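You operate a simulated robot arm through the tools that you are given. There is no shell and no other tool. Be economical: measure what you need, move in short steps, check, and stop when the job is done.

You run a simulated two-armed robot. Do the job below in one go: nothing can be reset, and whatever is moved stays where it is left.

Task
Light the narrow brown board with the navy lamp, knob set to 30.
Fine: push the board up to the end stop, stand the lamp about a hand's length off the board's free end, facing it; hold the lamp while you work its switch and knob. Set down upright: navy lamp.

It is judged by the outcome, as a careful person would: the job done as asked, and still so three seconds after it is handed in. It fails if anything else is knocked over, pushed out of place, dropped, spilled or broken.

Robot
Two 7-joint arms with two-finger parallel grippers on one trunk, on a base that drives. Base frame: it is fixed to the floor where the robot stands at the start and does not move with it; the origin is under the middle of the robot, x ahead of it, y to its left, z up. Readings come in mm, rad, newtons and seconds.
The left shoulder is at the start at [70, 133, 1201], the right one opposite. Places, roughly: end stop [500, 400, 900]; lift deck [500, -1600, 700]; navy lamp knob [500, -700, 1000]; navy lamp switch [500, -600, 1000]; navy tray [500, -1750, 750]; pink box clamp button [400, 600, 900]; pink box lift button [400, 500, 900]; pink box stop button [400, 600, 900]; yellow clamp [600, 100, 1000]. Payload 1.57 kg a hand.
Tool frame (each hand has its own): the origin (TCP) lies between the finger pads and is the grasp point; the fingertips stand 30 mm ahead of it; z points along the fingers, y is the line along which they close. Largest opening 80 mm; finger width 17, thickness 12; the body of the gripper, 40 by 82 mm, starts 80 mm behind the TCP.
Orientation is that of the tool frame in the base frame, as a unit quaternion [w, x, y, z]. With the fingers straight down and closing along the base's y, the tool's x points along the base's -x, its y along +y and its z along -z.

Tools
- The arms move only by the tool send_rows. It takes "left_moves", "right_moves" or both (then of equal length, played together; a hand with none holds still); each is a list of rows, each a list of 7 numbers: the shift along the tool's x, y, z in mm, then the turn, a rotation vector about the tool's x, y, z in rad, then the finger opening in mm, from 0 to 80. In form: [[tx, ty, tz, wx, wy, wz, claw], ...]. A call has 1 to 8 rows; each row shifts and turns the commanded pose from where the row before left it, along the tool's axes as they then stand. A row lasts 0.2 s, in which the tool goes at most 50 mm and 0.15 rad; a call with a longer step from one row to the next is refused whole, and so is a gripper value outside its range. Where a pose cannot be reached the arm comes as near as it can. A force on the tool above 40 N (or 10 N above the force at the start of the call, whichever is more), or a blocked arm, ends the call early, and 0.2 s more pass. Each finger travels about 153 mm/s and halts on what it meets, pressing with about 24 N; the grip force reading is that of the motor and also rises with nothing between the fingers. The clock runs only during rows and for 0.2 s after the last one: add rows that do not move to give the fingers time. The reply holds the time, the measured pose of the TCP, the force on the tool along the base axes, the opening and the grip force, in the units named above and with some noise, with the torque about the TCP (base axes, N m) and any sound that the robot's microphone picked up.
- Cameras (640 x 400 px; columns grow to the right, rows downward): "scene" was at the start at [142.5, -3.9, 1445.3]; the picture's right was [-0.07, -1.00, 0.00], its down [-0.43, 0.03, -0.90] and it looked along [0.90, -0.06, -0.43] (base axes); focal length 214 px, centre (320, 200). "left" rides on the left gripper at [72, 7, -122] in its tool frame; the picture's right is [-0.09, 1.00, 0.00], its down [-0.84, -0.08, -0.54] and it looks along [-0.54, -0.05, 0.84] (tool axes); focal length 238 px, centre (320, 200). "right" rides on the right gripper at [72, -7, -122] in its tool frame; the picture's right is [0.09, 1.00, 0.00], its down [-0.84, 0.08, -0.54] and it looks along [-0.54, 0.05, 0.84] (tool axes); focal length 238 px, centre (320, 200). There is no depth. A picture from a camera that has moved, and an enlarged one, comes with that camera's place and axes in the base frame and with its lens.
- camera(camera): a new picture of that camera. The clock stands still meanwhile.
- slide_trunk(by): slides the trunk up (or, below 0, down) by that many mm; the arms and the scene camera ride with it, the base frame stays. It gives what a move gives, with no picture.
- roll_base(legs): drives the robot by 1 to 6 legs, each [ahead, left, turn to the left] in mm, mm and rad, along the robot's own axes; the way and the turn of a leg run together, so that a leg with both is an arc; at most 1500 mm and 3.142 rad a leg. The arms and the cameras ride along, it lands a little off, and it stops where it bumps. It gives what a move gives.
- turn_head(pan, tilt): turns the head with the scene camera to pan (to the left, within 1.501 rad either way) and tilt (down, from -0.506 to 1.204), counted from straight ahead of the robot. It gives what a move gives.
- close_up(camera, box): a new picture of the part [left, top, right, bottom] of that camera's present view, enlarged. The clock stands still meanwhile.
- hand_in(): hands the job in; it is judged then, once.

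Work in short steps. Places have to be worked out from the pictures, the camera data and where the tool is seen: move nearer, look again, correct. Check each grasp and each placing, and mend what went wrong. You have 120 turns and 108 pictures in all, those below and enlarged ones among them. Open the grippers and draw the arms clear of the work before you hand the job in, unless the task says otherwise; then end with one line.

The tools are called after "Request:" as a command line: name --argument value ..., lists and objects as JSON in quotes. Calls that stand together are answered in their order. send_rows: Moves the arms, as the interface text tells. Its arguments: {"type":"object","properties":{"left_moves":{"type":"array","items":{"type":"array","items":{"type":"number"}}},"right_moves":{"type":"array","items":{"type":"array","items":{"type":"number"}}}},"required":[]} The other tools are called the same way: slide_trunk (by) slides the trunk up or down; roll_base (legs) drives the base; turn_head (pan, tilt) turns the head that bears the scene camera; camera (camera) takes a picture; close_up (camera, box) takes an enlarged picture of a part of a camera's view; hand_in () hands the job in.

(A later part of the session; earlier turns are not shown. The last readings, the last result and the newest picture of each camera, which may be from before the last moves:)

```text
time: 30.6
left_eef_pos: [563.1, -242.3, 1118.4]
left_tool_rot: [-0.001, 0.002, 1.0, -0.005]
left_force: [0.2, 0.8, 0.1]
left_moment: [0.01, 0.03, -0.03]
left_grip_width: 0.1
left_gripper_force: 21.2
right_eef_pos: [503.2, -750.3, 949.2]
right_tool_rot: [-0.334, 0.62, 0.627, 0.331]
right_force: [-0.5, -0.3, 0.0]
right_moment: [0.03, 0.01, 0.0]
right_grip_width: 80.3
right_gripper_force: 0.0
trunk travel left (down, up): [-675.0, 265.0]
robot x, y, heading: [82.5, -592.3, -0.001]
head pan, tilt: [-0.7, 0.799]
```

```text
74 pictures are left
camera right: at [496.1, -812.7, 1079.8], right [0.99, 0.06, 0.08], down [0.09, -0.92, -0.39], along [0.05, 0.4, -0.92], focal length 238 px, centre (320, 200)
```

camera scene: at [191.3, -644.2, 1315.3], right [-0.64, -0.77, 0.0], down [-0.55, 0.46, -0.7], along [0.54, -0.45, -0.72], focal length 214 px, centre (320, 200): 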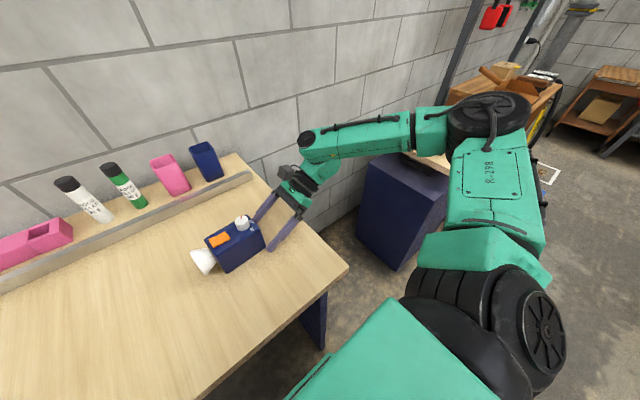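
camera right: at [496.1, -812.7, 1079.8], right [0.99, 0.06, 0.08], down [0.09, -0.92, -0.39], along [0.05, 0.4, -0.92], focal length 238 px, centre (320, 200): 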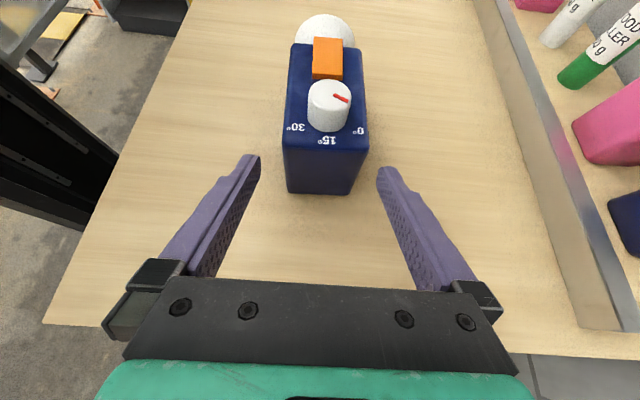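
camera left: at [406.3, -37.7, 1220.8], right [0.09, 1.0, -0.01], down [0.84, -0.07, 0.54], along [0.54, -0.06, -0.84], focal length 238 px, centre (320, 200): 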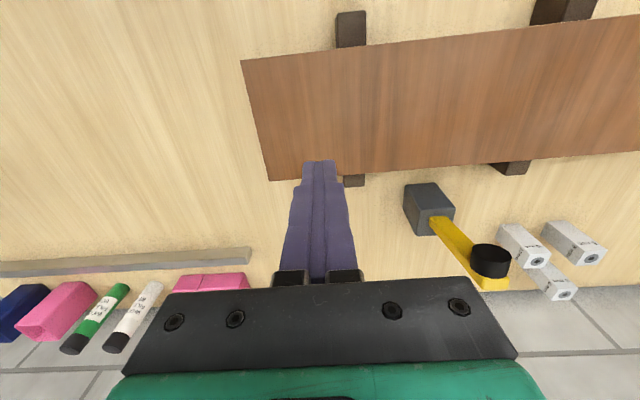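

Everything is aligned: lamp centre x≈505, back face y≈-719. I'll slide the open fingers along both sides.

Request:
send_rows --right_moves '[[0, 1, 20, 0, 0, 0, 80], [4, 1, 20, 0, 0, 0, 80], [4, 0, 20, 0, 0, 0, 80], [3, 0, 12, 0, 0, 0, 80]]'

Request:
camera --camera "right"

```text
time: 31.6
left_eef_pos: [563.5, -242.5, 1118.9]
left_tool_rot: [-0.001, 0.002, 1.0, -0.005]
left_force: [0.5, 0.3, -0.1]
left_moment: [0.0, -0.01, 0.03]
left_grip_width: 0.0
left_gripper_force: 21.7
right_eef_pos: [506.5, -684.7, 919.2]
right_tool_rot: [-0.333, 0.621, 0.628, 0.331]
right_force: [0.3, 0.4, 0.5]
right_moment: [0.0, 0.01, -0.01]
right_grip_width: 79.8
right_gripper_force: 0.0
trunk travel left (down, up): [-675.0, 265.0]
robot x, y, heading: [81.0, -586.9, 0.002]
head pan, tilt: [-0.7, 0.799]
```

```text
73 pictures are left
camera right: at [498.8, -745.8, 1049.3], right [0.99, 0.06, 0.08], down [0.09, -0.92, -0.39], along [0.05, 0.4, -0.92], focal length 238 px, centre (320, 200)
```

right: 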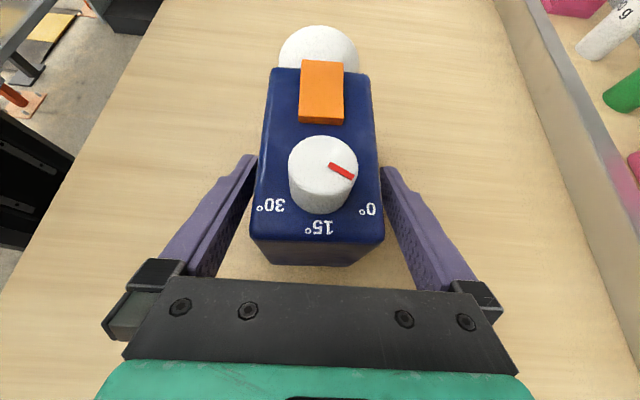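

The fingers straddle the body well. I'll close and wait for the grip.

Request:
send_rows --right_moves '[[0, 0, 0, 0, 0, 0, 62], [0, 0, 0, 0, 0, 0, 50], [0, 0, 0, 0, 0, 0, 40], [0, 0, 0, 0, 0, 0, 40]]'

Request:
camera --camera "right"

```text
time: 32.6
left_eef_pos: [562.8, -241.9, 1118.7]
left_tool_rot: [-0.001, 0.001, 1.0, -0.006]
left_force: [-0.4, -0.2, 0.2]
left_moment: [0.02, 0.02, 0.0]
left_grip_width: 0.0
left_gripper_force: 21.5
right_eef_pos: [506.3, -684.1, 919.3]
right_tool_rot: [-0.334, 0.62, 0.628, 0.331]
right_force: [-0.4, 1.0, 0.5]
right_moment: [0.12, 0.06, 0.03]
right_grip_width: 57.7
right_gripper_force: 24.0
trunk travel left (down, up): [-675.0, 265.0]
robot x, y, heading: [81.3, -591.5, 0.001]
head pan, tilt: [-0.7, 0.799]
```

```text
72 pictures are left
camera right: at [498.7, -746.1, 1049.3], right [0.99, 0.06, 0.08], down [0.09, -0.92, -0.39], along [0.05, 0.4, -0.92], focal length 238 px, centre (320, 200)
```

right: 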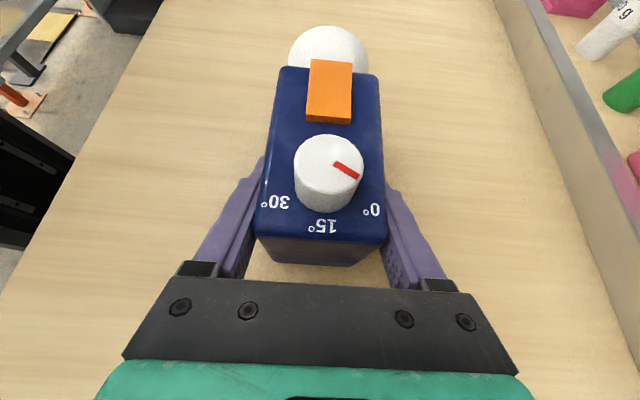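

The lamp is gripped at 57.7 mm with 24 N. I'll lift it straight up about 30 mm.

Request:
send_rows --right_moves '[[8, 0, -5.5, 0, 0, 0, 40], [8, 0, -5.5, 0, 0, 0, 40], [9, 0, -6, 0, 0, 0, 40], [0, 0, 0, 0, 0, 0, 40]]'

Request:
camera --camera "right"

Request:
camera --camera "scene"

```text
time: 33.6
left_eef_pos: [563.3, -243.0, 1119.2]
left_tool_rot: [-0.002, 0.001, 1.0, -0.006]
left_force: [-0.1, 0.1, -0.1]
left_moment: [0.04, 0.0, 0.01]
left_grip_width: 0.0
left_gripper_force: 21.3
right_eef_pos: [505.3, -685.1, 952.2]
right_tool_rot: [-0.334, 0.621, 0.628, 0.331]
right_force: [0.6, -0.5, -1.7]
right_moment: [-0.04, -0.01, -0.02]
right_grip_width: 57.8
right_gripper_force: 23.8
trunk travel left (down, up): [-675.0, 265.0]
robot x, y, heading: [82.0, -590.4, 0.004]
head pan, tilt: [-0.7, 0.799]
```

```text
71 pictures are left
camera right: at [498.1, -747.5, 1079.9], right [0.99, 0.06, 0.08], down [0.09, -0.92, -0.39], along [0.05, 0.4, -0.92], focal length 238 px, centre (320, 200)
```

right: 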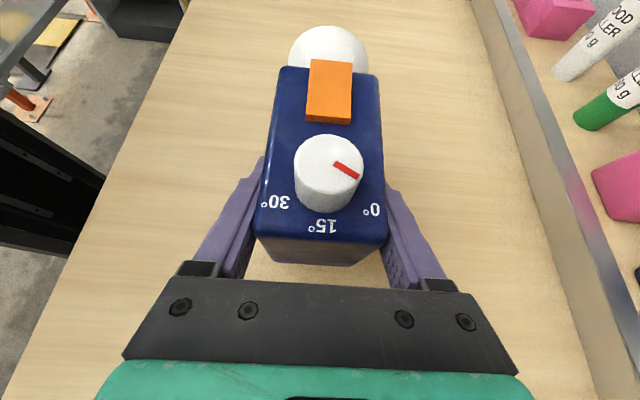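

```text
70 pictures are left
camera scene: at [195.2, -641.3, 1314.8], right [-0.64, -0.77, 0.0], down [-0.55, 0.46, -0.7], along [0.53, -0.45, -0.72], focal length 214 px, centre (320, 200)
```

scene: 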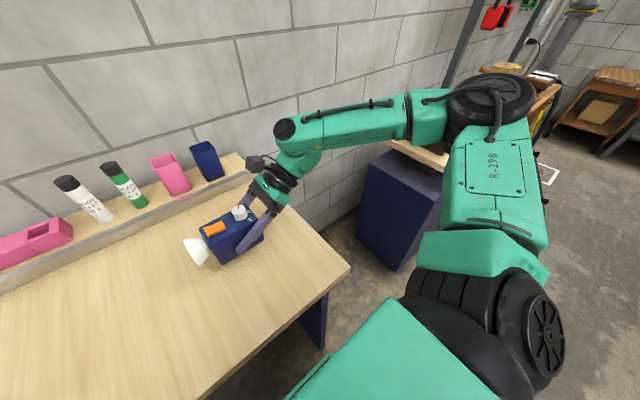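

The lamp is held level. I'll pull the left hand back and up, then drive the base 290 mm left to carry the lamp toward the board's end.

Request:
send_rows --left_moves '[[25, -15, -20, 0, 0, 0, 0], [25, -15, -20, 0, 0, 0, 0], [25, -15, -20, 0, 0, 0, 0], [25, -15, -20, 0, 0, 0, 0]]'

Request:
roll_base --legs '[[0, 150, 0], [0, 140, 0]]'

Request:
turn_head --pan 0.0 --tilt 0.9

Request:
camera --camera "scene"

Request:
camera --camera "right"

```text
time: 34.6
left_eef_pos: [461.6, -303.9, 1201.2]
left_tool_rot: [-0.001, 0.002, 1.0, -0.005]
left_force: [-0.2, -0.8, 0.2]
left_moment: [0.03, -0.01, 0.04]
left_grip_width: 0.1
left_gripper_force: 20.9
right_eef_pos: [502.9, -686.3, 951.9]
right_tool_rot: [-0.334, 0.62, 0.628, 0.332]
right_force: [-0.2, -0.1, -1.9]
right_moment: [-0.02, -0.05, 0.02]
right_grip_width: 57.6
right_gripper_force: 24.1
trunk travel left (down, up): [-675.0, 265.0]
robot x, y, heading: [82.0, -592.8, 0.001]
head pan, tilt: [-0.7, 0.799]
```

```text
time: 36.9
left_eef_pos: [463.6, -14.8, 1200.3]
left_tool_rot: [0.0, 0.003, 1.0, -0.005]
left_force: [0.3, -0.8, -0.6]
left_moment: [0.04, 0.08, 0.01]
left_grip_width: 0.0
left_gripper_force: 21.6
right_eef_pos: [505.1, -395.9, 950.6]
right_tool_rot: [-0.333, 0.622, 0.626, 0.333]
right_force: [-0.3, -0.3, -2.2]
right_moment: [-0.04, 0.02, 0.01]
right_grip_width: 57.7
right_gripper_force: 24.2
trunk travel left (down, up): [-675.0, 265.0]
robot x, y, heading: [82.7, -298.3, -0.002]
head pan, tilt: [-0.7, 0.799]
```

```text
time: 38.0
left_eef_pos: [464.3, -12.4, 1201.1]
left_tool_rot: [-0.001, 0.003, 1.0, -0.004]
left_force: [-0.2, 0.4, 1.1]
left_moment: [0.01, 0.0, 0.02]
left_grip_width: 0.1
left_gripper_force: 21.1
right_eef_pos: [504.2, -395.2, 950.4]
right_tool_rot: [-0.333, 0.621, 0.627, 0.331]
right_force: [-0.1, 0.1, -2.4]
right_moment: [-0.07, 0.0, -0.03]
right_grip_width: 58.0
right_gripper_force: 23.6
trunk travel left (down, up): [-675.0, 265.0]
robot x, y, heading: [82.4, -298.8, -0.003]
head pan, tilt: [0.0, 0.901]
```

```text
69 pictures are left
camera scene: at [208.5, -298.2, 1306.9], right [0.0, -1.0, 0.0], down [-0.78, 0.0, -0.62], along [0.62, 0.0, -0.78], focal length 214 px, centre (320, 200)
```

scene: 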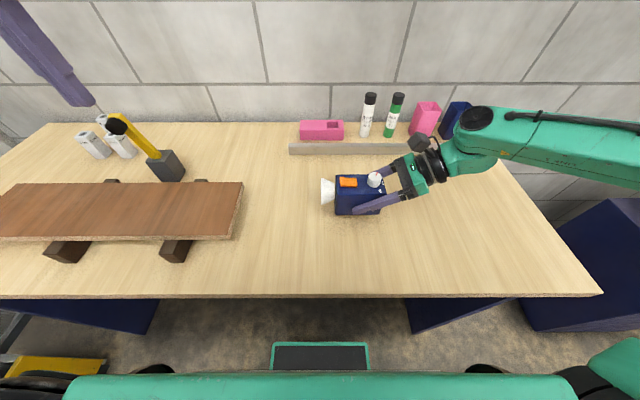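

```text
68 pictures are left
camera right: at [497.3, -457.3, 1079.7], right [1.0, 0.06, 0.08], down [0.09, -0.92, -0.39], along [0.05, 0.4, -0.92], focal length 238 px, centre (320, 200)
```

right: 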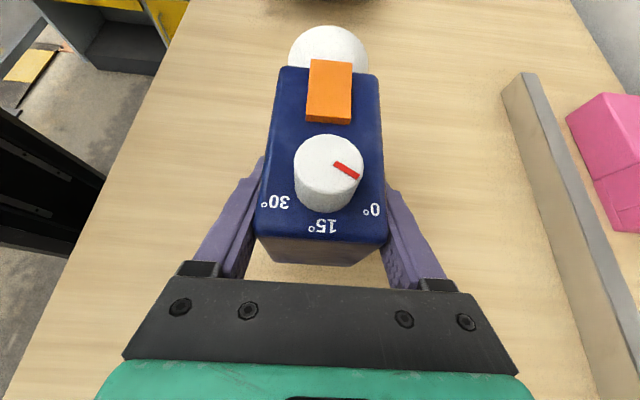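

The gap from lens to board end is about 177 mm. I'll shift the lamp 22 mm toward me to line up with the board's centre, then lower it.

Request:
send_rows --right_moves '[[0, -11, 0, 0, 0, 0, 40], [0, -11, 0, 0, 0, 0, 40], [-8, 0, 5.4, 0, 0, 0, 40], [-8, 0, 5.4, 0, 0, 0, 40], [-6, 0, 4, 0, 0, 0, 40], [-2.5, 0, 1.7, 0, 0, 0, 40], [0, 0, 0, 0, 0, 0, 40]]'

Request:
camera --camera "right"

```text
time: 39.6
left_eef_pos: [464.6, -12.0, 1200.2]
left_tool_rot: [-0.002, 0.003, 1.0, -0.006]
left_force: [0.1, 0.1, -0.6]
left_moment: [-0.01, 0.0, -0.04]
left_grip_width: 0.0
left_gripper_force: 21.8
right_eef_pos: [483.5, -395.2, 921.6]
right_tool_rot: [-0.334, 0.62, 0.627, 0.331]
right_force: [-0.2, 0.4, -1.2]
right_moment: [-0.03, 0.02, -0.01]
right_grip_width: 58.2
right_gripper_force: 23.6
trunk travel left (down, up): [-675.0, 265.0]
robot x, y, heading: [84.6, -302.8, 0.001]
head pan, tilt: [0.0, 0.901]
```

```text
67 pictures are left
camera right: at [475.5, -457.0, 1049.7], right [1.0, 0.06, 0.08], down [0.09, -0.92, -0.39], along [0.05, 0.4, -0.92], focal length 238 px, centre (320, 200)
```

right: 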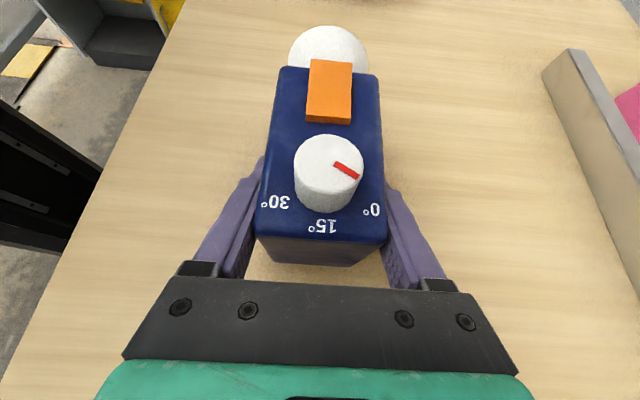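

Still about 2 mm up. I'll lower gently until the table takes the weight.

Request:
send_rows --right_moves '[[-0.8, 0, 0.6, 0, 0, 0, 40], [-0.8, 0, 0.6, 0, 0, 0, 40], [-0.8, 0, 0.6, 0, 0, 0, 40], [0, 0, 0, 0, 0, 0, 40]]'

```text
time: 40.6
left_eef_pos: [461.9, -11.9, 1201.0]
left_tool_rot: [-0.002, 0.003, 1.0, -0.005]
left_force: [-0.3, 0.3, -0.4]
left_moment: [-0.01, -0.04, 0.02]
left_grip_width: 0.1
left_gripper_force: 21.2
right_eef_pos: [482.9, -395.9, 919.9]
right_tool_rot: [-0.331, 0.621, 0.626, 0.335]
right_force: [4.3, -2.5, 19.7]
right_moment: [-0.28, 0.43, 0.26]
right_grip_width: 57.9
right_gripper_force: 23.6
trunk travel left (down, up): [-675.0, 265.0]
robot x, y, heading: [80.3, -299.9, 0.001]
head pan, tilt: [0.0, 0.901]
```

It's touching, at 20 N, so I'll relieve it by about 1 mm.

Request:
send_rows --right_moves '[[0.8, 0, -0.5, 0, 0, 0, 40], [0, 0, 0, 0, 0, 0, 40]]'

Request:
close_up --camera "scene" --box '[280, 150, 440, 250]'

Request:
close_up --camera "right" --box '[240, 120, 400, 220]'

```text
time: 41.2
left_eef_pos: [464.1, -10.7, 1202.1]
left_tool_rot: [-0.001, 0.003, 1.0, -0.006]
left_force: [0.3, 0.4, -0.1]
left_moment: [0.03, -0.01, -0.01]
left_grip_width: 0.1
left_gripper_force: 21.6
right_eef_pos: [481.8, -394.8, 918.9]
right_tool_rot: [-0.333, 0.621, 0.628, 0.331]
right_force: [5.3, -1.0, 14.3]
right_moment: [0.31, 0.04, -0.23]
right_grip_width: 57.8
right_gripper_force: 24.3
trunk travel left (down, up): [-675.0, 265.0]
robot x, y, heading: [82.5, -297.1, -0.001]
head pan, tilt: [0.0, 0.901]
```

```text
4.00 times, centred on (360, 200) of scene
camera zoom: at [207.4, -297.6, 1307.0], right [0.0, -1.0, 0.0], down [-0.78, 0.0, -0.62], along [0.62, 0.0, -0.78], focal length 858 px, centre (160, 200)
```

zoom: 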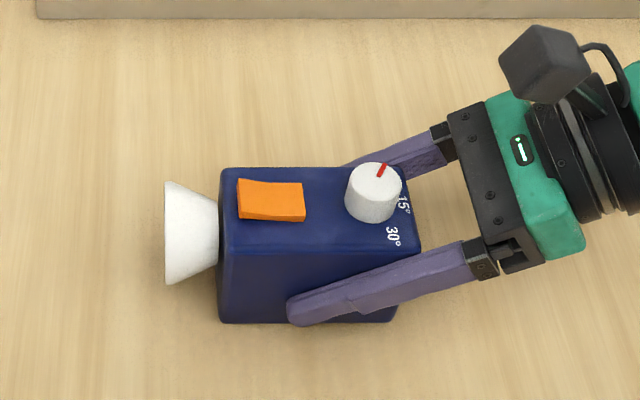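

```text
4.00 times, centred on (320, 170) of right
camera zoom: at [474.3, -456.8, 1048.3], right [1.0, 0.06, 0.08], down [0.09, -0.92, -0.39], along [0.05, 0.4, -0.92], focal length 953 px, centre (320, 320)
```

zoom: 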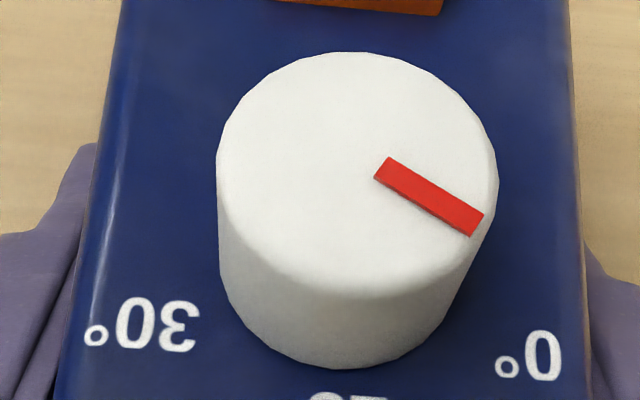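

The lamp stands at the right place. To keep the right camera and palm clear of the left hand over the knob, I'll loosen the right hand, lean it flatter by 0.2 rad, back it 12 mm and grip again.

Request:
send_rows --right_moves '[[0, 0, 0, 0, 0, 0, 66], [0, 0, 0, 0, 0, 0, 78], [0, 0, 0, 0, 0, 0, 78], [-3, 0, -5, 0, 0.1, 0, 78], [-3, 0, -5, 0, 0.1, 0, 78], [0, 0, 0, 0, 0, 0, 78]]'

Request:
camera --camera "right"

Request:
close_up --camera "scene" --box '[280, 150, 440, 250]'

```text
time: 42.6
left_eef_pos: [463.1, -10.4, 1200.4]
left_tool_rot: [0.0, 0.004, 1.0, -0.006]
left_force: [-0.2, 0.7, 0.5]
left_moment: [0.0, -0.01, 0.01]
left_grip_width: 0.0
left_gripper_force: 21.5
right_eef_pos: [480.0, -407.0, 921.3]
right_tool_rot: [-0.392, 0.586, 0.591, 0.392]
right_force: [0.2, -0.2, 0.0]
right_moment: [0.0, 0.03, 0.0]
right_grip_width: 77.8
right_gripper_force: 0.1
right hand out of reach, approached as far as the arm can: row 5
trunk travel left (down, up): [-675.0, 265.0]
robot x, y, heading: [80.0, -299.4, -0.002]
head pan, tilt: [0.0, 0.901]
```

```text
64 pictures are left
camera right: at [472.4, -492.3, 1035.6], right [1.0, 0.04, 0.09], down [0.08, -0.82, -0.56], along [0.05, 0.57, -0.82], focal length 238 px, centre (320, 200)
```

right: 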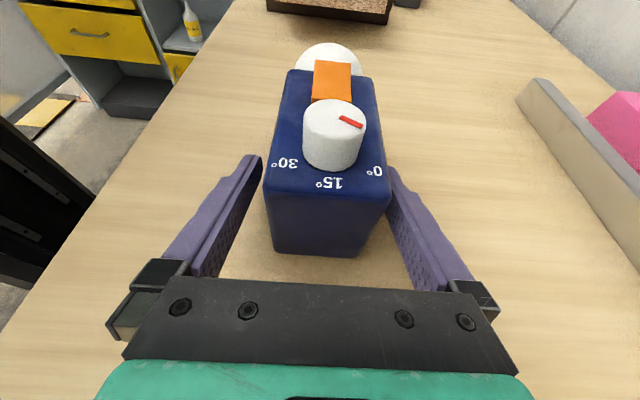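

```text
4.00 times, centred on (360, 200) of scene
camera zoom: at [208.2, -297.1, 1306.9], right [0.0, -1.0, 0.0], down [-0.78, 0.0, -0.62], along [0.62, 0.0, -0.78], focal length 858 px, centre (160, 200)
```

zoom: 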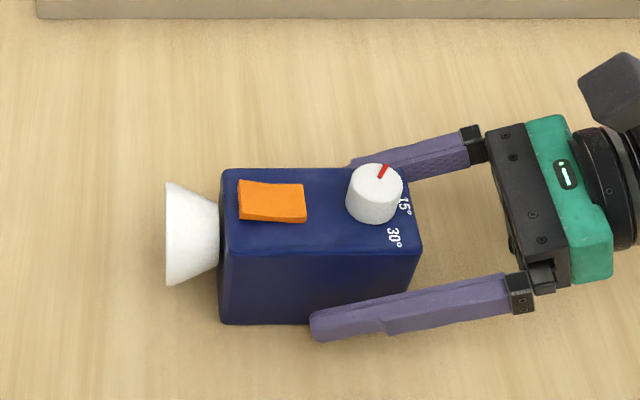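

Clear now. Closing on the lamp again.

Request:
send_rows --right_moves '[[0, 0, 0, 0, 0, 0, 66], [0, 0, 0, 0, 0, 0, 56], [0, 0, 0, 0, 0, 0, 40], [0, 0, 0, 0, 0, 0, 40]]'

Request:
camera --camera "right"

Request:
close_up --camera "scene" --box '[280, 150, 440, 250]'

```text
time: 43.6
left_eef_pos: [465.2, -12.0, 1200.0]
left_tool_rot: [-0.001, 0.005, 1.0, -0.004]
left_force: [-0.5, 0.3, -0.2]
left_moment: [0.01, 0.02, 0.04]
left_grip_width: 0.1
left_gripper_force: 21.5
right_eef_pos: [479.4, -406.9, 921.5]
right_tool_rot: [-0.392, 0.586, 0.591, 0.391]
right_force: [0.9, -1.7, 0.1]
right_moment: [0.14, -0.02, -0.02]
right_grip_width: 58.0
right_gripper_force: 23.7
trunk travel left (down, up): [-675.0, 265.0]
robot x, y, heading: [80.7, -298.5, -0.003]
head pan, tilt: [0.0, 0.901]
```

```text
62 pictures are left
camera right: at [472.6, -492.8, 1035.5], right [1.0, 0.04, 0.09], down [0.08, -0.82, -0.56], along [0.05, 0.57, -0.82], focal length 238 px, centre (320, 200)
```

right: 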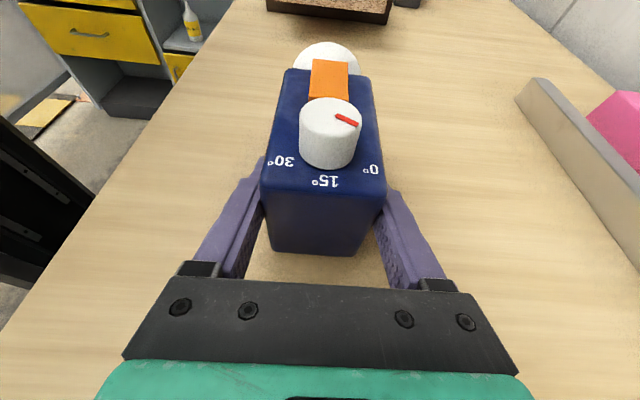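

```text
4.00 times, centred on (360, 200) of scene
camera zoom: at [208.3, -298.0, 1306.9], right [0.0, -1.0, 0.0], down [-0.78, 0.0, -0.62], along [0.62, 0.0, -0.78], focal length 858 px, centre (160, 200)
```

zoom: 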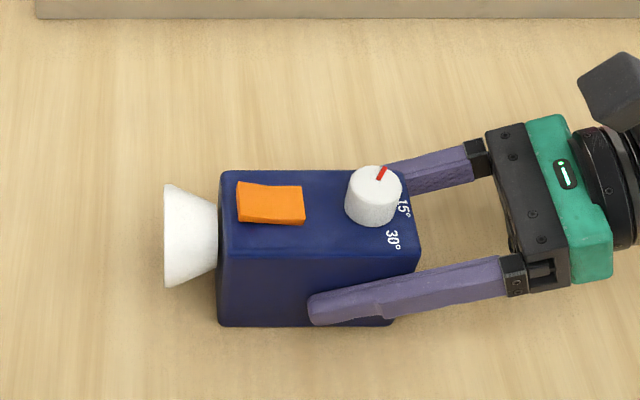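

The lamp is held again. Now I'll bring the left hand above it to view the switch.

Request:
send_rows --left_moves '[[0, -46, 6, 0, 0, 0, 0], [0, -46, 6, 0, 0, 0, 0], [0, -46, 6, 0, 0, 0, 0], [0, -46, 6, 0, 0, 0, 0], [0, -46, 6, 0, 0, 0, 0], [0, -46, 6, 0, 0, 0, 0], [0, -46, 6, 0, 0, 0, 0]]'

Request:
camera --camera "left"

Request:
close_up --camera "scene" --box '[328, 170, 392, 210]'

```text
time: 45.2
left_eef_pos: [459.9, -335.7, 1159.9]
left_tool_rot: [-0.001, 0.003, 1.0, -0.005]
left_force: [-0.3, -0.3, 0.6]
left_moment: [0.04, 0.01, 0.01]
left_grip_width: 0.2
left_gripper_force: 21.3
right_eef_pos: [480.9, -409.0, 921.6]
right_tool_rot: [-0.393, 0.586, 0.59, 0.392]
right_force: [0.6, -3.2, 1.7]
right_moment: [-0.27, 0.13, 0.04]
right_grip_width: 57.8
right_gripper_force: 23.6
trunk travel left (down, up): [-675.0, 265.0]
robot x, y, heading: [81.0, -297.4, -0.005]
head pan, tilt: [0.0, 0.901]
```

```text
60 pictures are left
camera left: at [388.3, -327.2, 1282.1], right [0.1, 0.99, -0.01], down [0.84, -0.08, 0.54], along [0.54, -0.06, -0.84], focal length 238 px, centre (320, 200)
```

left: 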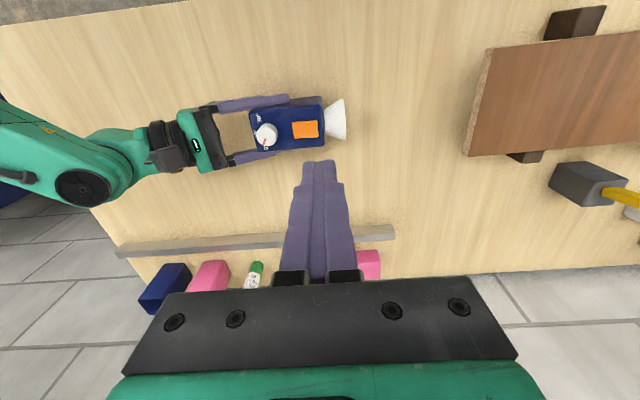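

```text
10.00 times, centred on (360, 190) of scene
camera zoom: at [208.1, -299.9, 1307.0], right [0.0, -1.0, 0.0], down [-0.78, 0.0, -0.62], along [0.62, 0.0, -0.78], focal length 2145 px, centre (-80, 300)
```

zoom: 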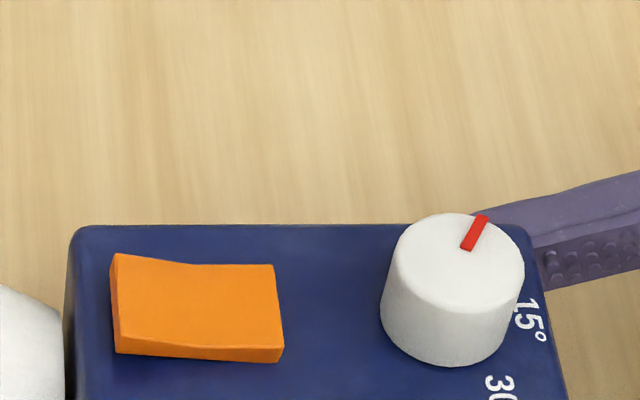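

The rocker's lens-side end is raised, around [484,-347], and the knob centre is near [480,-409]. I'll bring the closed left fingertips just above the raised end.

Request:
send_rows --left_moves '[[-6, -3, 40, 0, 0, 0, 0], [-6, -3, 40, 0, 0, 0, 0], [-6, -3, 40, 0, 0, 0, 0], [-5, -3, 35, 0, 0, 0, 0], [0, 0, 0, 0, 0, 0, 0]]'

Request:
camera --camera "left"

Request:
close_up --camera "scene" --box '[300, 150, 400, 212]'

Request:
camera --camera "right"

```text
time: 46.4
left_eef_pos: [484.4, -345.4, 1005.2]
left_tool_rot: [0.0, 0.004, 1.0, -0.006]
left_force: [-0.5, 0.2, -0.2]
left_moment: [0.02, -0.06, 0.03]
left_grip_width: 0.0
left_gripper_force: 21.3
right_eef_pos: [480.5, -407.9, 921.3]
right_tool_rot: [-0.392, 0.586, 0.592, 0.39]
right_force: [0.5, -0.4, 1.6]
right_moment: [0.16, 0.0, -0.05]
right_grip_width: 57.7
right_gripper_force: 24.2
trunk travel left (down, up): [-675.0, 265.0]
robot x, y, heading: [81.7, -299.0, -0.003]
head pan, tilt: [0.0, 0.901]
```

```text
58 pictures are left
camera left: at [411.9, -337.5, 1127.4], right [0.1, 0.99, -0.01], down [0.84, -0.08, 0.54], along [0.54, -0.06, -0.84], focal length 238 px, centre (320, 200)
```

left: 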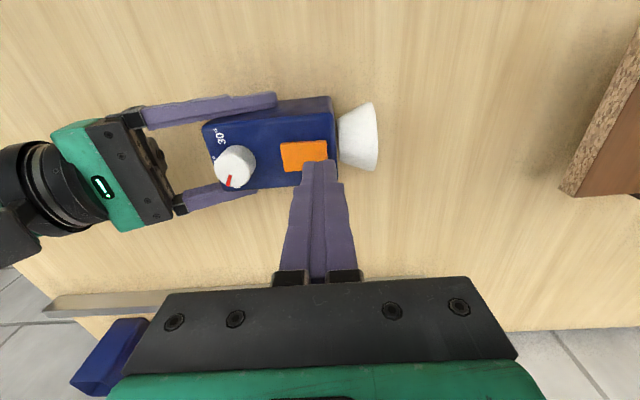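

```text
6.40 times, centred on (350, 181) of scene
camera zoom: at [208.2, -297.9, 1306.9], right [0.0, -1.0, 0.0], down [-0.78, 0.0, -0.62], along [0.62, 0.0, -0.78], focal length 1373 px, centre (128, 322)
```

zoom: 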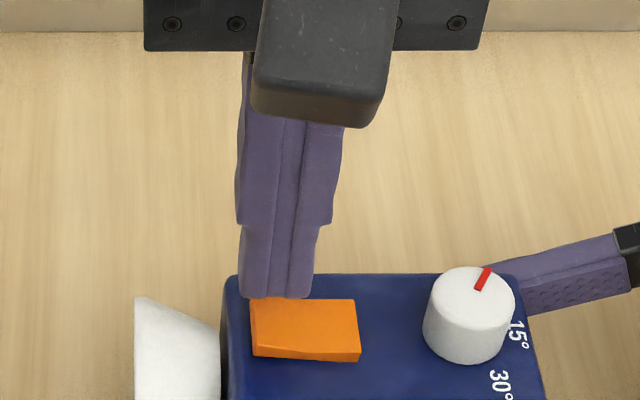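

```text
56 pictures are left
camera right: at [472.6, -492.7, 1035.5], right [1.0, 0.04, 0.09], down [0.08, -0.82, -0.56], along [0.05, 0.57, -0.82], focal length 238 px, centre (320, 200)
```

right: 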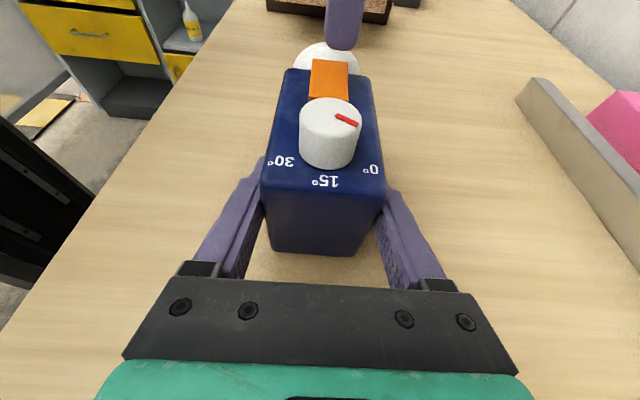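

The fingertips are over the raised half, about 15 mm above it. I'll press down in small steps.

Request:
send_rows --left_moves '[[2, 0, 6, 0, 0, 0, 0], [0, 0, 4, 0, 0, 0, 0], [0, 0, 2, 0, 0, 0, 0], [0, 0, 2, 0, 0, 0, 0], [0, 0, 2, 0, 0, 0, 0], [0, 0, 2, 0, 0, 0, 0]]'

Request:
close_up --camera "scene" --box '[300, 150, 400, 212]'

```text
time: 47.8
left_eef_pos: [482.2, -345.7, 991.1]
left_tool_rot: [0.002, 0.003, 1.0, -0.006]
left_force: [-0.4, 8.6, 29.4]
left_moment: [-0.06, 0.04, -0.01]
left_grip_width: 0.0
left_gripper_force: 21.3
right_eef_pos: [480.9, -407.5, 921.6]
right_tool_rot: [-0.391, 0.587, 0.591, 0.391]
right_force: [6.2, -6.0, -5.2]
right_moment: [0.56, 0.07, -0.47]
right_grip_width: 57.8
right_gripper_force: 23.6
trunk travel left (down, up): [-675.0, 265.0]
robot x, y, heading: [81.3, -299.1, -0.001]
head pan, tilt: [0.0, 0.901]
heard: click
```

```text
6.40 times, centred on (350, 181) of scene
camera zoom: at [207.0, -296.9, 1307.4], right [0.0, -1.0, 0.0], down [-0.78, 0.0, -0.62], along [0.62, 0.0, -0.78], focal length 1373 px, centre (128, 322)
```

zoom: 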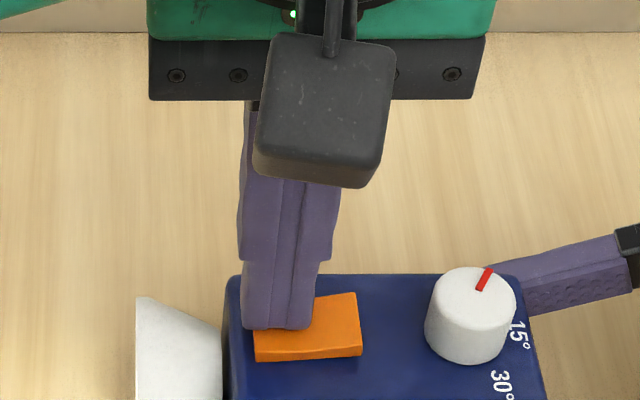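

A click was heard at 29 N, and the rocker looks tipped the other way. I'll raise the left hand and check that the lamp is lit.

Request:
send_rows --left_moves '[[0, 0, -6, 0, 0, 0, 0], [0, 0, -20, 0, 0, 0, 0], [0, 0, -35, 0, 0, 0, 0], [0, 0, -35, 0, 0, 0, 0]]'

Request:
camera --camera "scene"

Request:
close_up --camera "scene" --box '[300, 150, 400, 212]'

Request:
camera --camera "left"

```text
time: 48.8
left_eef_pos: [481.3, -347.3, 1084.2]
left_tool_rot: [-0.002, 0.005, 1.0, -0.005]
left_force: [-0.3, 0.4, 0.4]
left_moment: [-0.05, 0.0, -0.04]
left_grip_width: 0.1
left_gripper_force: 21.5
right_eef_pos: [479.5, -407.9, 921.0]
right_tool_rot: [-0.392, 0.586, 0.591, 0.391]
right_force: [-1.4, -1.1, 1.8]
right_moment: [-0.14, 0.05, -0.03]
right_grip_width: 57.6
right_gripper_force: 24.1
trunk travel left (down, up): [-675.0, 265.0]
robot x, y, heading: [82.2, -295.9, -0.003]
head pan, tilt: [0.0, 0.901]
```

```text
54 pictures are left
camera scene: at [207.6, -298.1, 1306.9], right [0.0, -1.0, 0.0], down [-0.78, 0.0, -0.62], along [0.62, 0.0, -0.78], focal length 214 px, centre (320, 200)
```

scene: 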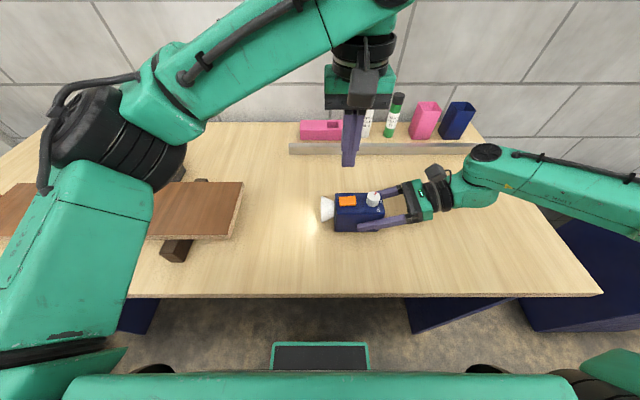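

```text
6.40 times, centred on (350, 181) of scene
camera zoom: at [207.6, -298.1, 1306.9], right [0.0, -1.0, 0.0], down [-0.78, 0.0, -0.62], along [0.62, 0.0, -0.78], focal length 1373 px, centre (128, 322)
```

zoom: 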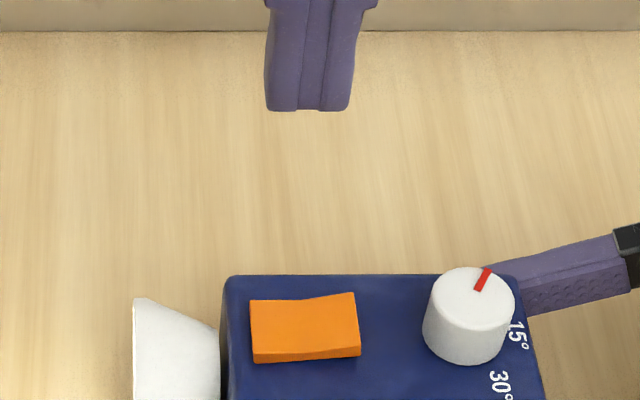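

```text
52 pictures are left
camera left: at [410.9, -339.6, 1206.0], right [0.1, 0.99, -0.01], down [0.84, -0.08, 0.54], along [0.54, -0.06, -0.84], focal length 238 px, centre (320, 200)
```

left: 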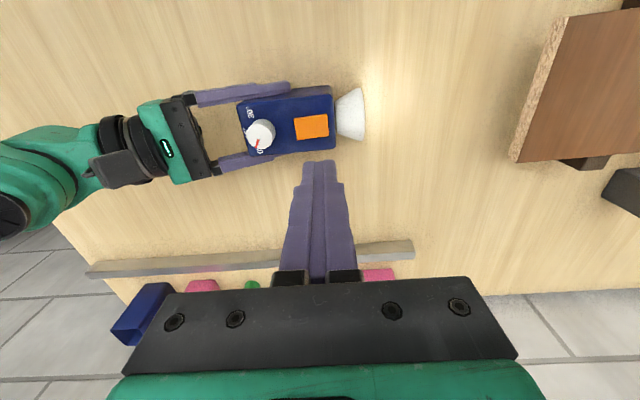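

The lamp is lit. Now for the knob: I'll move the left hand over it with the fingers open and pre-turn by -60° so that a 120° clockwise twist stays within the wrist's range.

Request:
send_rows --left_moves '[[0, -31, 0, 0, 0, 0, 50], [0, -31, 0, 0, 0, 0, 50], [0, 0, 0, 0, 0, -0.15, 50], [0, 0, 0, 0, 0, -0.15, 50], [0, 0, 0, 0, 0, -0.15, 50], [0, 0, 0, 0, 0, -0.15, 50], [0, 0, 0, 0, 0, -0.15, 50], [0, 0, 0, 0, 0, -0.15, 50]]'

Request:
send_rows --left_moves '[[0, 0, 0, 0, 0, -0.15, 50], [0, 0, 30, 0, 0, 0, 50], [0, 0, 20, 0, 0, 0, 50], [0, 0, 0, 0, 0, 0, 50]]'

Request:
camera --camera "left"

Request:
camera --camera "right"

Request:
close_up --camera "scene" --box '[300, 130, 428, 210]'

```text
time: 50.6
left_eef_pos: [482.8, -409.8, 1085.0]
left_tool_rot: [-0.002, -0.433, 0.901, -0.005]
left_force: [0.2, -0.3, -0.2]
left_moment: [0.03, -0.01, 0.02]
left_grip_width: 50.1
left_gripper_force: 0.1
right_eef_pos: [481.4, -406.6, 920.8]
right_tool_rot: [-0.392, 0.586, 0.591, 0.391]
right_force: [0.3, -0.3, 0.4]
right_moment: [0.04, 0.04, -0.04]
right_grip_width: 57.9
right_gripper_force: 24.1
trunk travel left (down, up): [-675.0, 265.0]
robot x, y, heading: [83.4, -298.4, -0.001]
head pan, tilt: [0.0, 0.901]
```

```text
time: 51.6
left_eef_pos: [482.2, -411.3, 1034.5]
left_tool_rot: [-0.004, -0.498, 0.867, -0.003]
left_force: [-0.7, 0.1, 0.1]
left_moment: [0.02, 0.02, 0.0]
left_grip_width: 49.8
left_gripper_force: 0.0
right_eef_pos: [479.7, -407.1, 921.8]
right_tool_rot: [-0.392, 0.586, 0.591, 0.392]
right_force: [0.2, -0.1, 0.6]
right_moment: [-0.05, 0.1, -0.01]
right_grip_width: 57.8
right_gripper_force: 24.2
trunk travel left (down, up): [-675.0, 265.0]
robot x, y, heading: [83.2, -300.4, -0.002]
head pan, tilt: [0.0, 0.901]
```

```text
51 pictures are left
camera left: at [440.2, -468.7, 1157.1], right [-0.81, 0.58, 0.0], down [0.49, 0.69, 0.53], along [0.31, 0.43, -0.85], focal length 238 px, centre (320, 200)
```

left: 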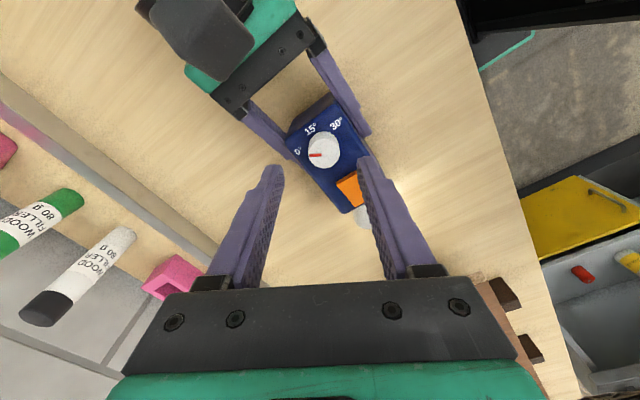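

```text
50 pictures are left
camera right: at [472.4, -492.7, 1035.5], right [1.0, 0.04, 0.09], down [0.08, -0.82, -0.56], along [0.05, 0.57, -0.82], focal length 238 px, centre (320, 200)
```

right: 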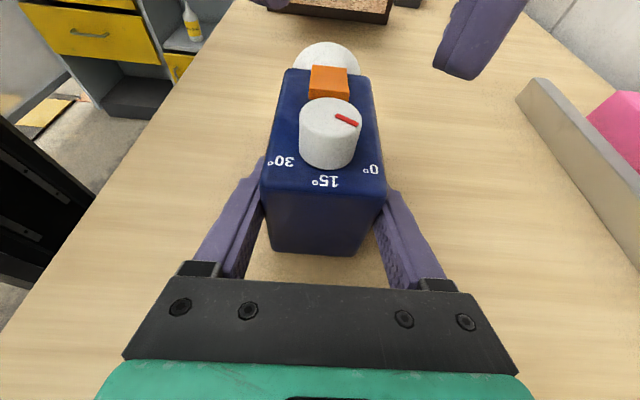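

```text
5.00 times, centred on (364, 170) of scene
camera zoom: at [208.1, -297.9, 1306.9], right [0.0, -1.0, 0.0], down [-0.78, 0.0, -0.62], along [0.62, 0.0, -0.78], focal length 1072 px, centre (100, 350)
```

zoom: 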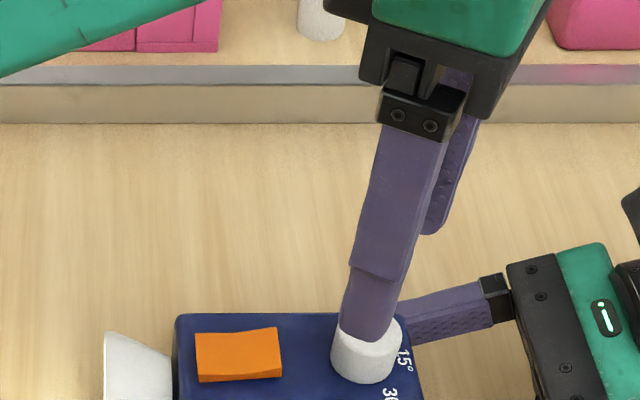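

The knob centre is at ≈[479,-412], within 4 mm of the tool axis. I'll correct that and descend so the tips straddle the knob, stopping above the lamp's top.

Request:
send_rows --left_moves '[[2.4, 2, 20, 0, 0, 0, 50], [0, 0, 15, 0, 0, 0, 50], [0, 0, 10, 0, 0, 0, 50], [0, 0, 3, 0, 0, 0, 50], [0, 0, 0, 0, 0, 0, 50]]'

Request:
camera --camera "left"

Request:
camera --camera "right"

Request:
close_up --camera "scene" --box '[300, 130, 428, 210]'

```text
time: 52.8
left_eef_pos: [478.0, -411.9, 987.9]
left_tool_rot: [-0.004, -0.497, 0.868, -0.004]
left_force: [0.3, 0.0, 0.2]
left_moment: [0.03, -0.01, 0.02]
left_grip_width: 50.1
left_gripper_force: 0.0
right_eef_pos: [480.3, -408.0, 921.4]
right_tool_rot: [-0.393, 0.585, 0.592, 0.391]
right_force: [-0.6, -0.4, 0.4]
right_moment: [-0.01, 0.04, -0.01]
right_grip_width: 57.8
right_gripper_force: 24.4
trunk travel left (down, up): [-675.0, 265.0]
robot x, y, heading: [81.2, -298.5, -0.003]
head pan, tilt: [0.0, 0.901]
```

```text
48 pictures are left
camera left: at [436.4, -469.7, 1110.1], right [-0.81, 0.58, 0.0], down [0.49, 0.69, 0.53], along [0.31, 0.43, -0.85], focal length 238 px, centre (320, 200)
```

left: 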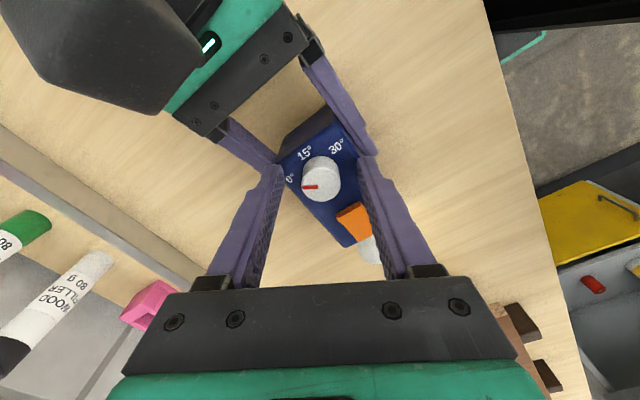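

```text
47 pictures are left
camera right: at [472.4, -492.7, 1035.5], right [1.0, 0.04, 0.09], down [0.08, -0.82, -0.56], along [0.05, 0.57, -0.82], focal length 238 px, centre (320, 200)
```

right: 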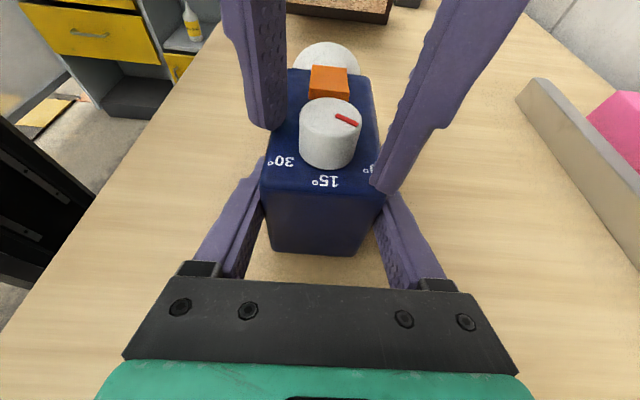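

```text
5.00 times, centred on (364, 170) of scene
camera zoom: at [208.1, -297.9, 1306.9], right [0.0, -1.0, 0.0], down [-0.78, 0.0, -0.62], along [0.62, 0.0, -0.78], focal length 1072 px, centre (100, 350)
```

zoom: 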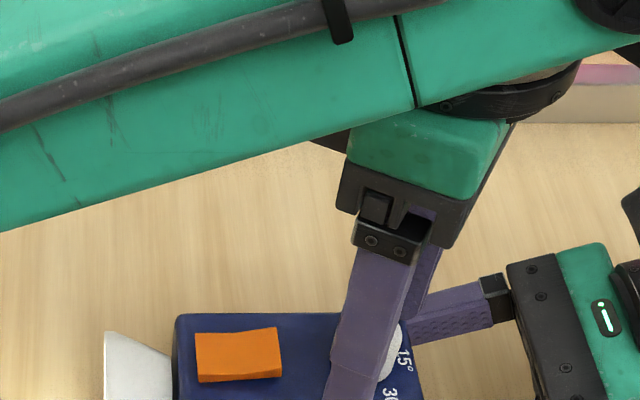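

Well centred. I'll go 2 mm lower and close on the knob.

Request:
send_rows --left_moves '[[0, 0, 2, 0, 0, 0, 50], [0, 0, 0, 0, 0, 0, 36], [0, 0, 0, 0, 0, 0, 26], [0, 0, 0, 0, 0, 0, 15], [0, 0, 0, 0, 0, 0, 15]]'

Request:
camera --camera "right"

```text
time: 54.0
left_eef_pos: [477.3, -411.4, 984.9]
left_tool_rot: [-0.003, -0.497, 0.868, -0.004]
left_force: [-1.1, 0.3, 2.1]
left_moment: [0.14, 0.05, 0.05]
left_grip_width: 24.9
left_gripper_force: 24.3
right_eef_pos: [480.7, -406.8, 921.8]
right_tool_rot: [-0.392, 0.587, 0.591, 0.392]
right_force: [0.1, -1.9, 0.2]
right_moment: [0.04, 0.12, 0.03]
right_grip_width: 57.7
right_gripper_force: 23.7
trunk travel left (down, up): [-675.0, 265.0]
robot x, y, heading: [82.0, -301.5, 0.002]
head pan, tilt: [0.0, 0.901]
```

```text
45 pictures are left
camera right: at [472.4, -492.7, 1035.6], right [1.0, 0.04, 0.09], down [0.08, -0.82, -0.56], along [0.05, 0.57, -0.82], focal length 238 px, centre (320, 200)
```

right: 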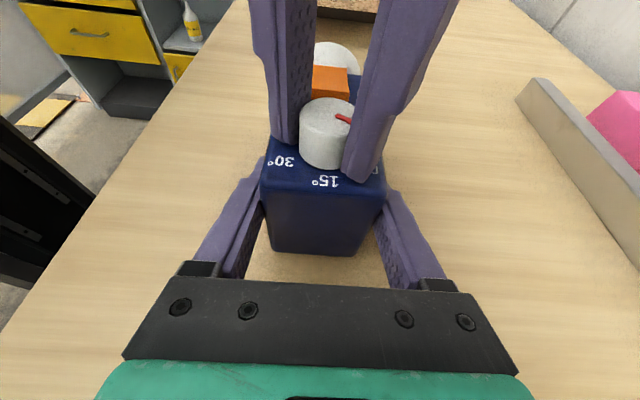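

The knob is gripped at 24.9 mm. I'll start with a partial clockwise turn and check it.

Request:
send_rows --left_moves '[[0, 0, 0, 0, 0, 0.1, 15], [0, 0, 0, 0, 0, 0.1, 15], [0, 0, 0, 0, 0, 0.1, 15], [0, 0, 0, 0, 0, 0.1, 15], [0, 0, 0, 0, 0, 0.1, 15], [0, 0, 0, 0, 0, 0, 15]]'

Request:
camera --camera "right"

Request:
camera --camera "left"

```text
time: 55.4
left_eef_pos: [477.2, -410.8, 984.9]
left_tool_rot: [-0.003, -0.266, 0.964, -0.003]
left_force: [-14.7, 7.8, 7.3]
left_moment: [0.04, 0.75, 0.01]
left_grip_width: 24.9
left_gripper_force: 23.7
right_eef_pos: [481.6, -408.5, 920.4]
right_tool_rot: [-0.391, 0.587, 0.59, 0.393]
right_force: [13.8, -7.7, -4.3]
right_moment: [0.69, 0.34, 0.07]
right_grip_width: 57.8
right_gripper_force: 23.7
trunk travel left (down, up): [-675.0, 265.0]
robot x, y, heading: [85.0, -300.5, -0.002]
head pan, tilt: [0.0, 0.901]
```

```text
44 pictures are left
camera right: at [472.7, -493.0, 1035.6], right [1.0, 0.04, 0.09], down [0.08, -0.82, -0.56], along [0.05, 0.57, -0.82], focal length 238 px, centre (320, 200)
```

right: 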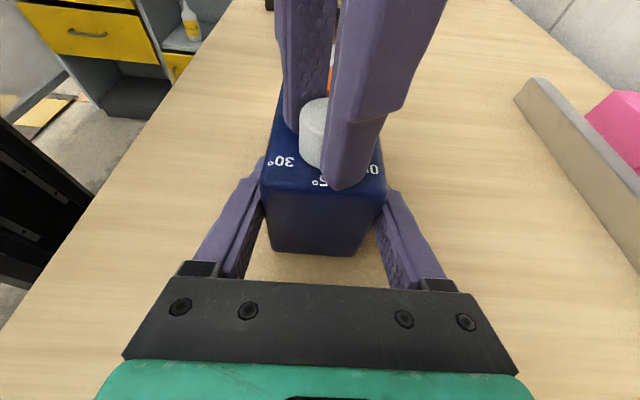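

```text
43 pictures are left
camera left: at [412.9, -441.2, 1107.8], right [-0.43, 0.9, -0.01], down [0.76, 0.37, 0.54], along [0.49, 0.23, -0.84], focal length 238 px, centre (320, 200)
```

left: 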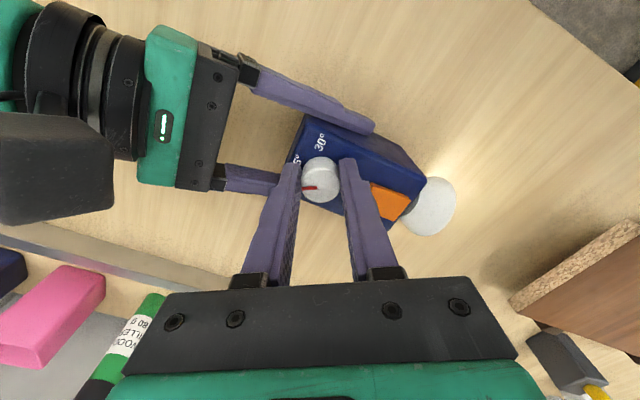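

The knob turns with the fingers. Side force rose to about 15 N from a small off-centre, so I'll ease the hand over slightly and continue turning.

Request:
send_rows --left_moves '[[0.9, 1.4, 0, 0, 0, 0, 15], [0, 0, 0, 0, 0, 0.1, 15], [0, 0, 0, 0, 0, 0.1, 15], [0, 0, 0, 0, 0, 0.1, 15], [0, 0, 0, 0, 0, 0.1, 15], [0, 0, 0, 0, 0, 0.1, 15], [0, 0, 0, 0, 0, 0, 15]]'

Request:
camera --camera "left"

```text
time: 57.0
left_eef_pos: [477.2, -409.5, 985.6]
left_tool_rot: [-0.002, -0.021, 1.0, -0.002]
left_force: [-8.1, 17.1, -0.4]
left_moment: [0.65, 0.39, 0.09]
left_grip_width: 25.0
left_gripper_force: 23.8
right_eef_pos: [479.8, -406.4, 921.6]
right_tool_rot: [-0.392, 0.587, 0.59, 0.392]
right_force: [9.3, -17.4, 3.1]
right_moment: [0.35, 0.22, 0.07]
right_grip_width: 57.7
right_gripper_force: 23.8
trunk travel left (down, up): [-675.0, 265.0]
robot x, y, heading: [84.5, -301.6, -0.007]
head pan, tilt: [0.0, 0.901]
```

```text
42 pictures are left
camera left: at [405.3, -405.1, 1107.4], right [0.05, 1.0, -0.01], down [0.84, -0.04, 0.54], along [0.54, -0.03, -0.84], focal length 238 px, centre (320, 200)
```

left: 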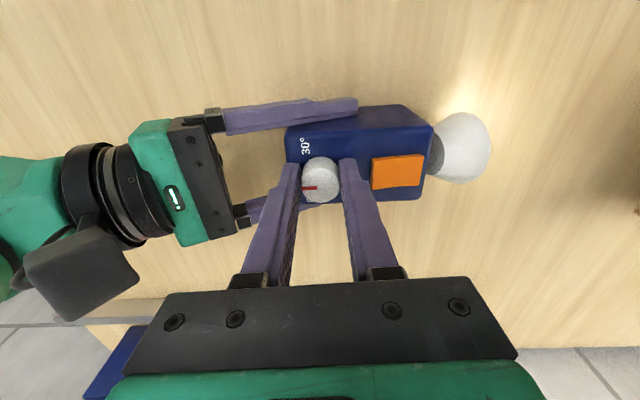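

The pointer is now about at 15, as expected. I'll ease sideways and continue.

Request:
send_rows --left_moves '[[0.9, 1.8, 0, 0, 0, 0, 15], [0, 0, 0, 0, 0, 0.1, 15], [0, 0, 0, 0, 0, 0.1, 15], [0.5, 0, 0, 0, 0, 0.1, 15], [0, 0, 0, 0, 0, 0.1, 15], [0, 0, 0, 0, 0, 0.1, 15], [0, 0, 0, 0, 0, 0, 15]]'

Request:
camera --camera "left"

```text
time: 58.6
left_eef_pos: [474.6, -407.8, 985.8]
left_tool_rot: [0.001, 0.227, 0.974, -0.004]
left_force: [13.3, 15.1, -7.6]
left_moment: [0.51, -0.37, 0.04]
left_grip_width: 25.1
left_gripper_force: 24.0
right_eef_pos: [479.6, -407.3, 922.0]
right_tool_rot: [-0.393, 0.586, 0.591, 0.391]
right_force: [-13.3, -14.3, 10.3]
right_moment: [0.39, -0.35, -0.03]
right_grip_width: 58.0
right_gripper_force: 23.6
trunk travel left (down, up): [-675.0, 265.0]
robot x, y, heading: [84.5, -296.1, -0.003]
head pan, tilt: [0.0, 0.901]
```

```text
41 pictures are left
camera left: at [414.3, -368.9, 1107.3], right [0.52, 0.85, -0.01], down [0.72, -0.43, 0.55], along [0.46, -0.29, -0.84], focal length 238 px, centre (320, 200)
```

left: 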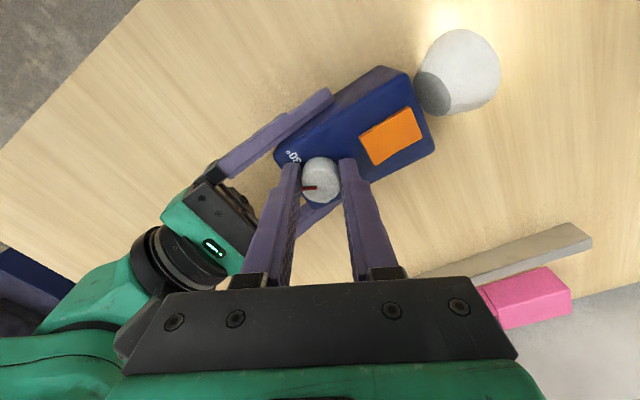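

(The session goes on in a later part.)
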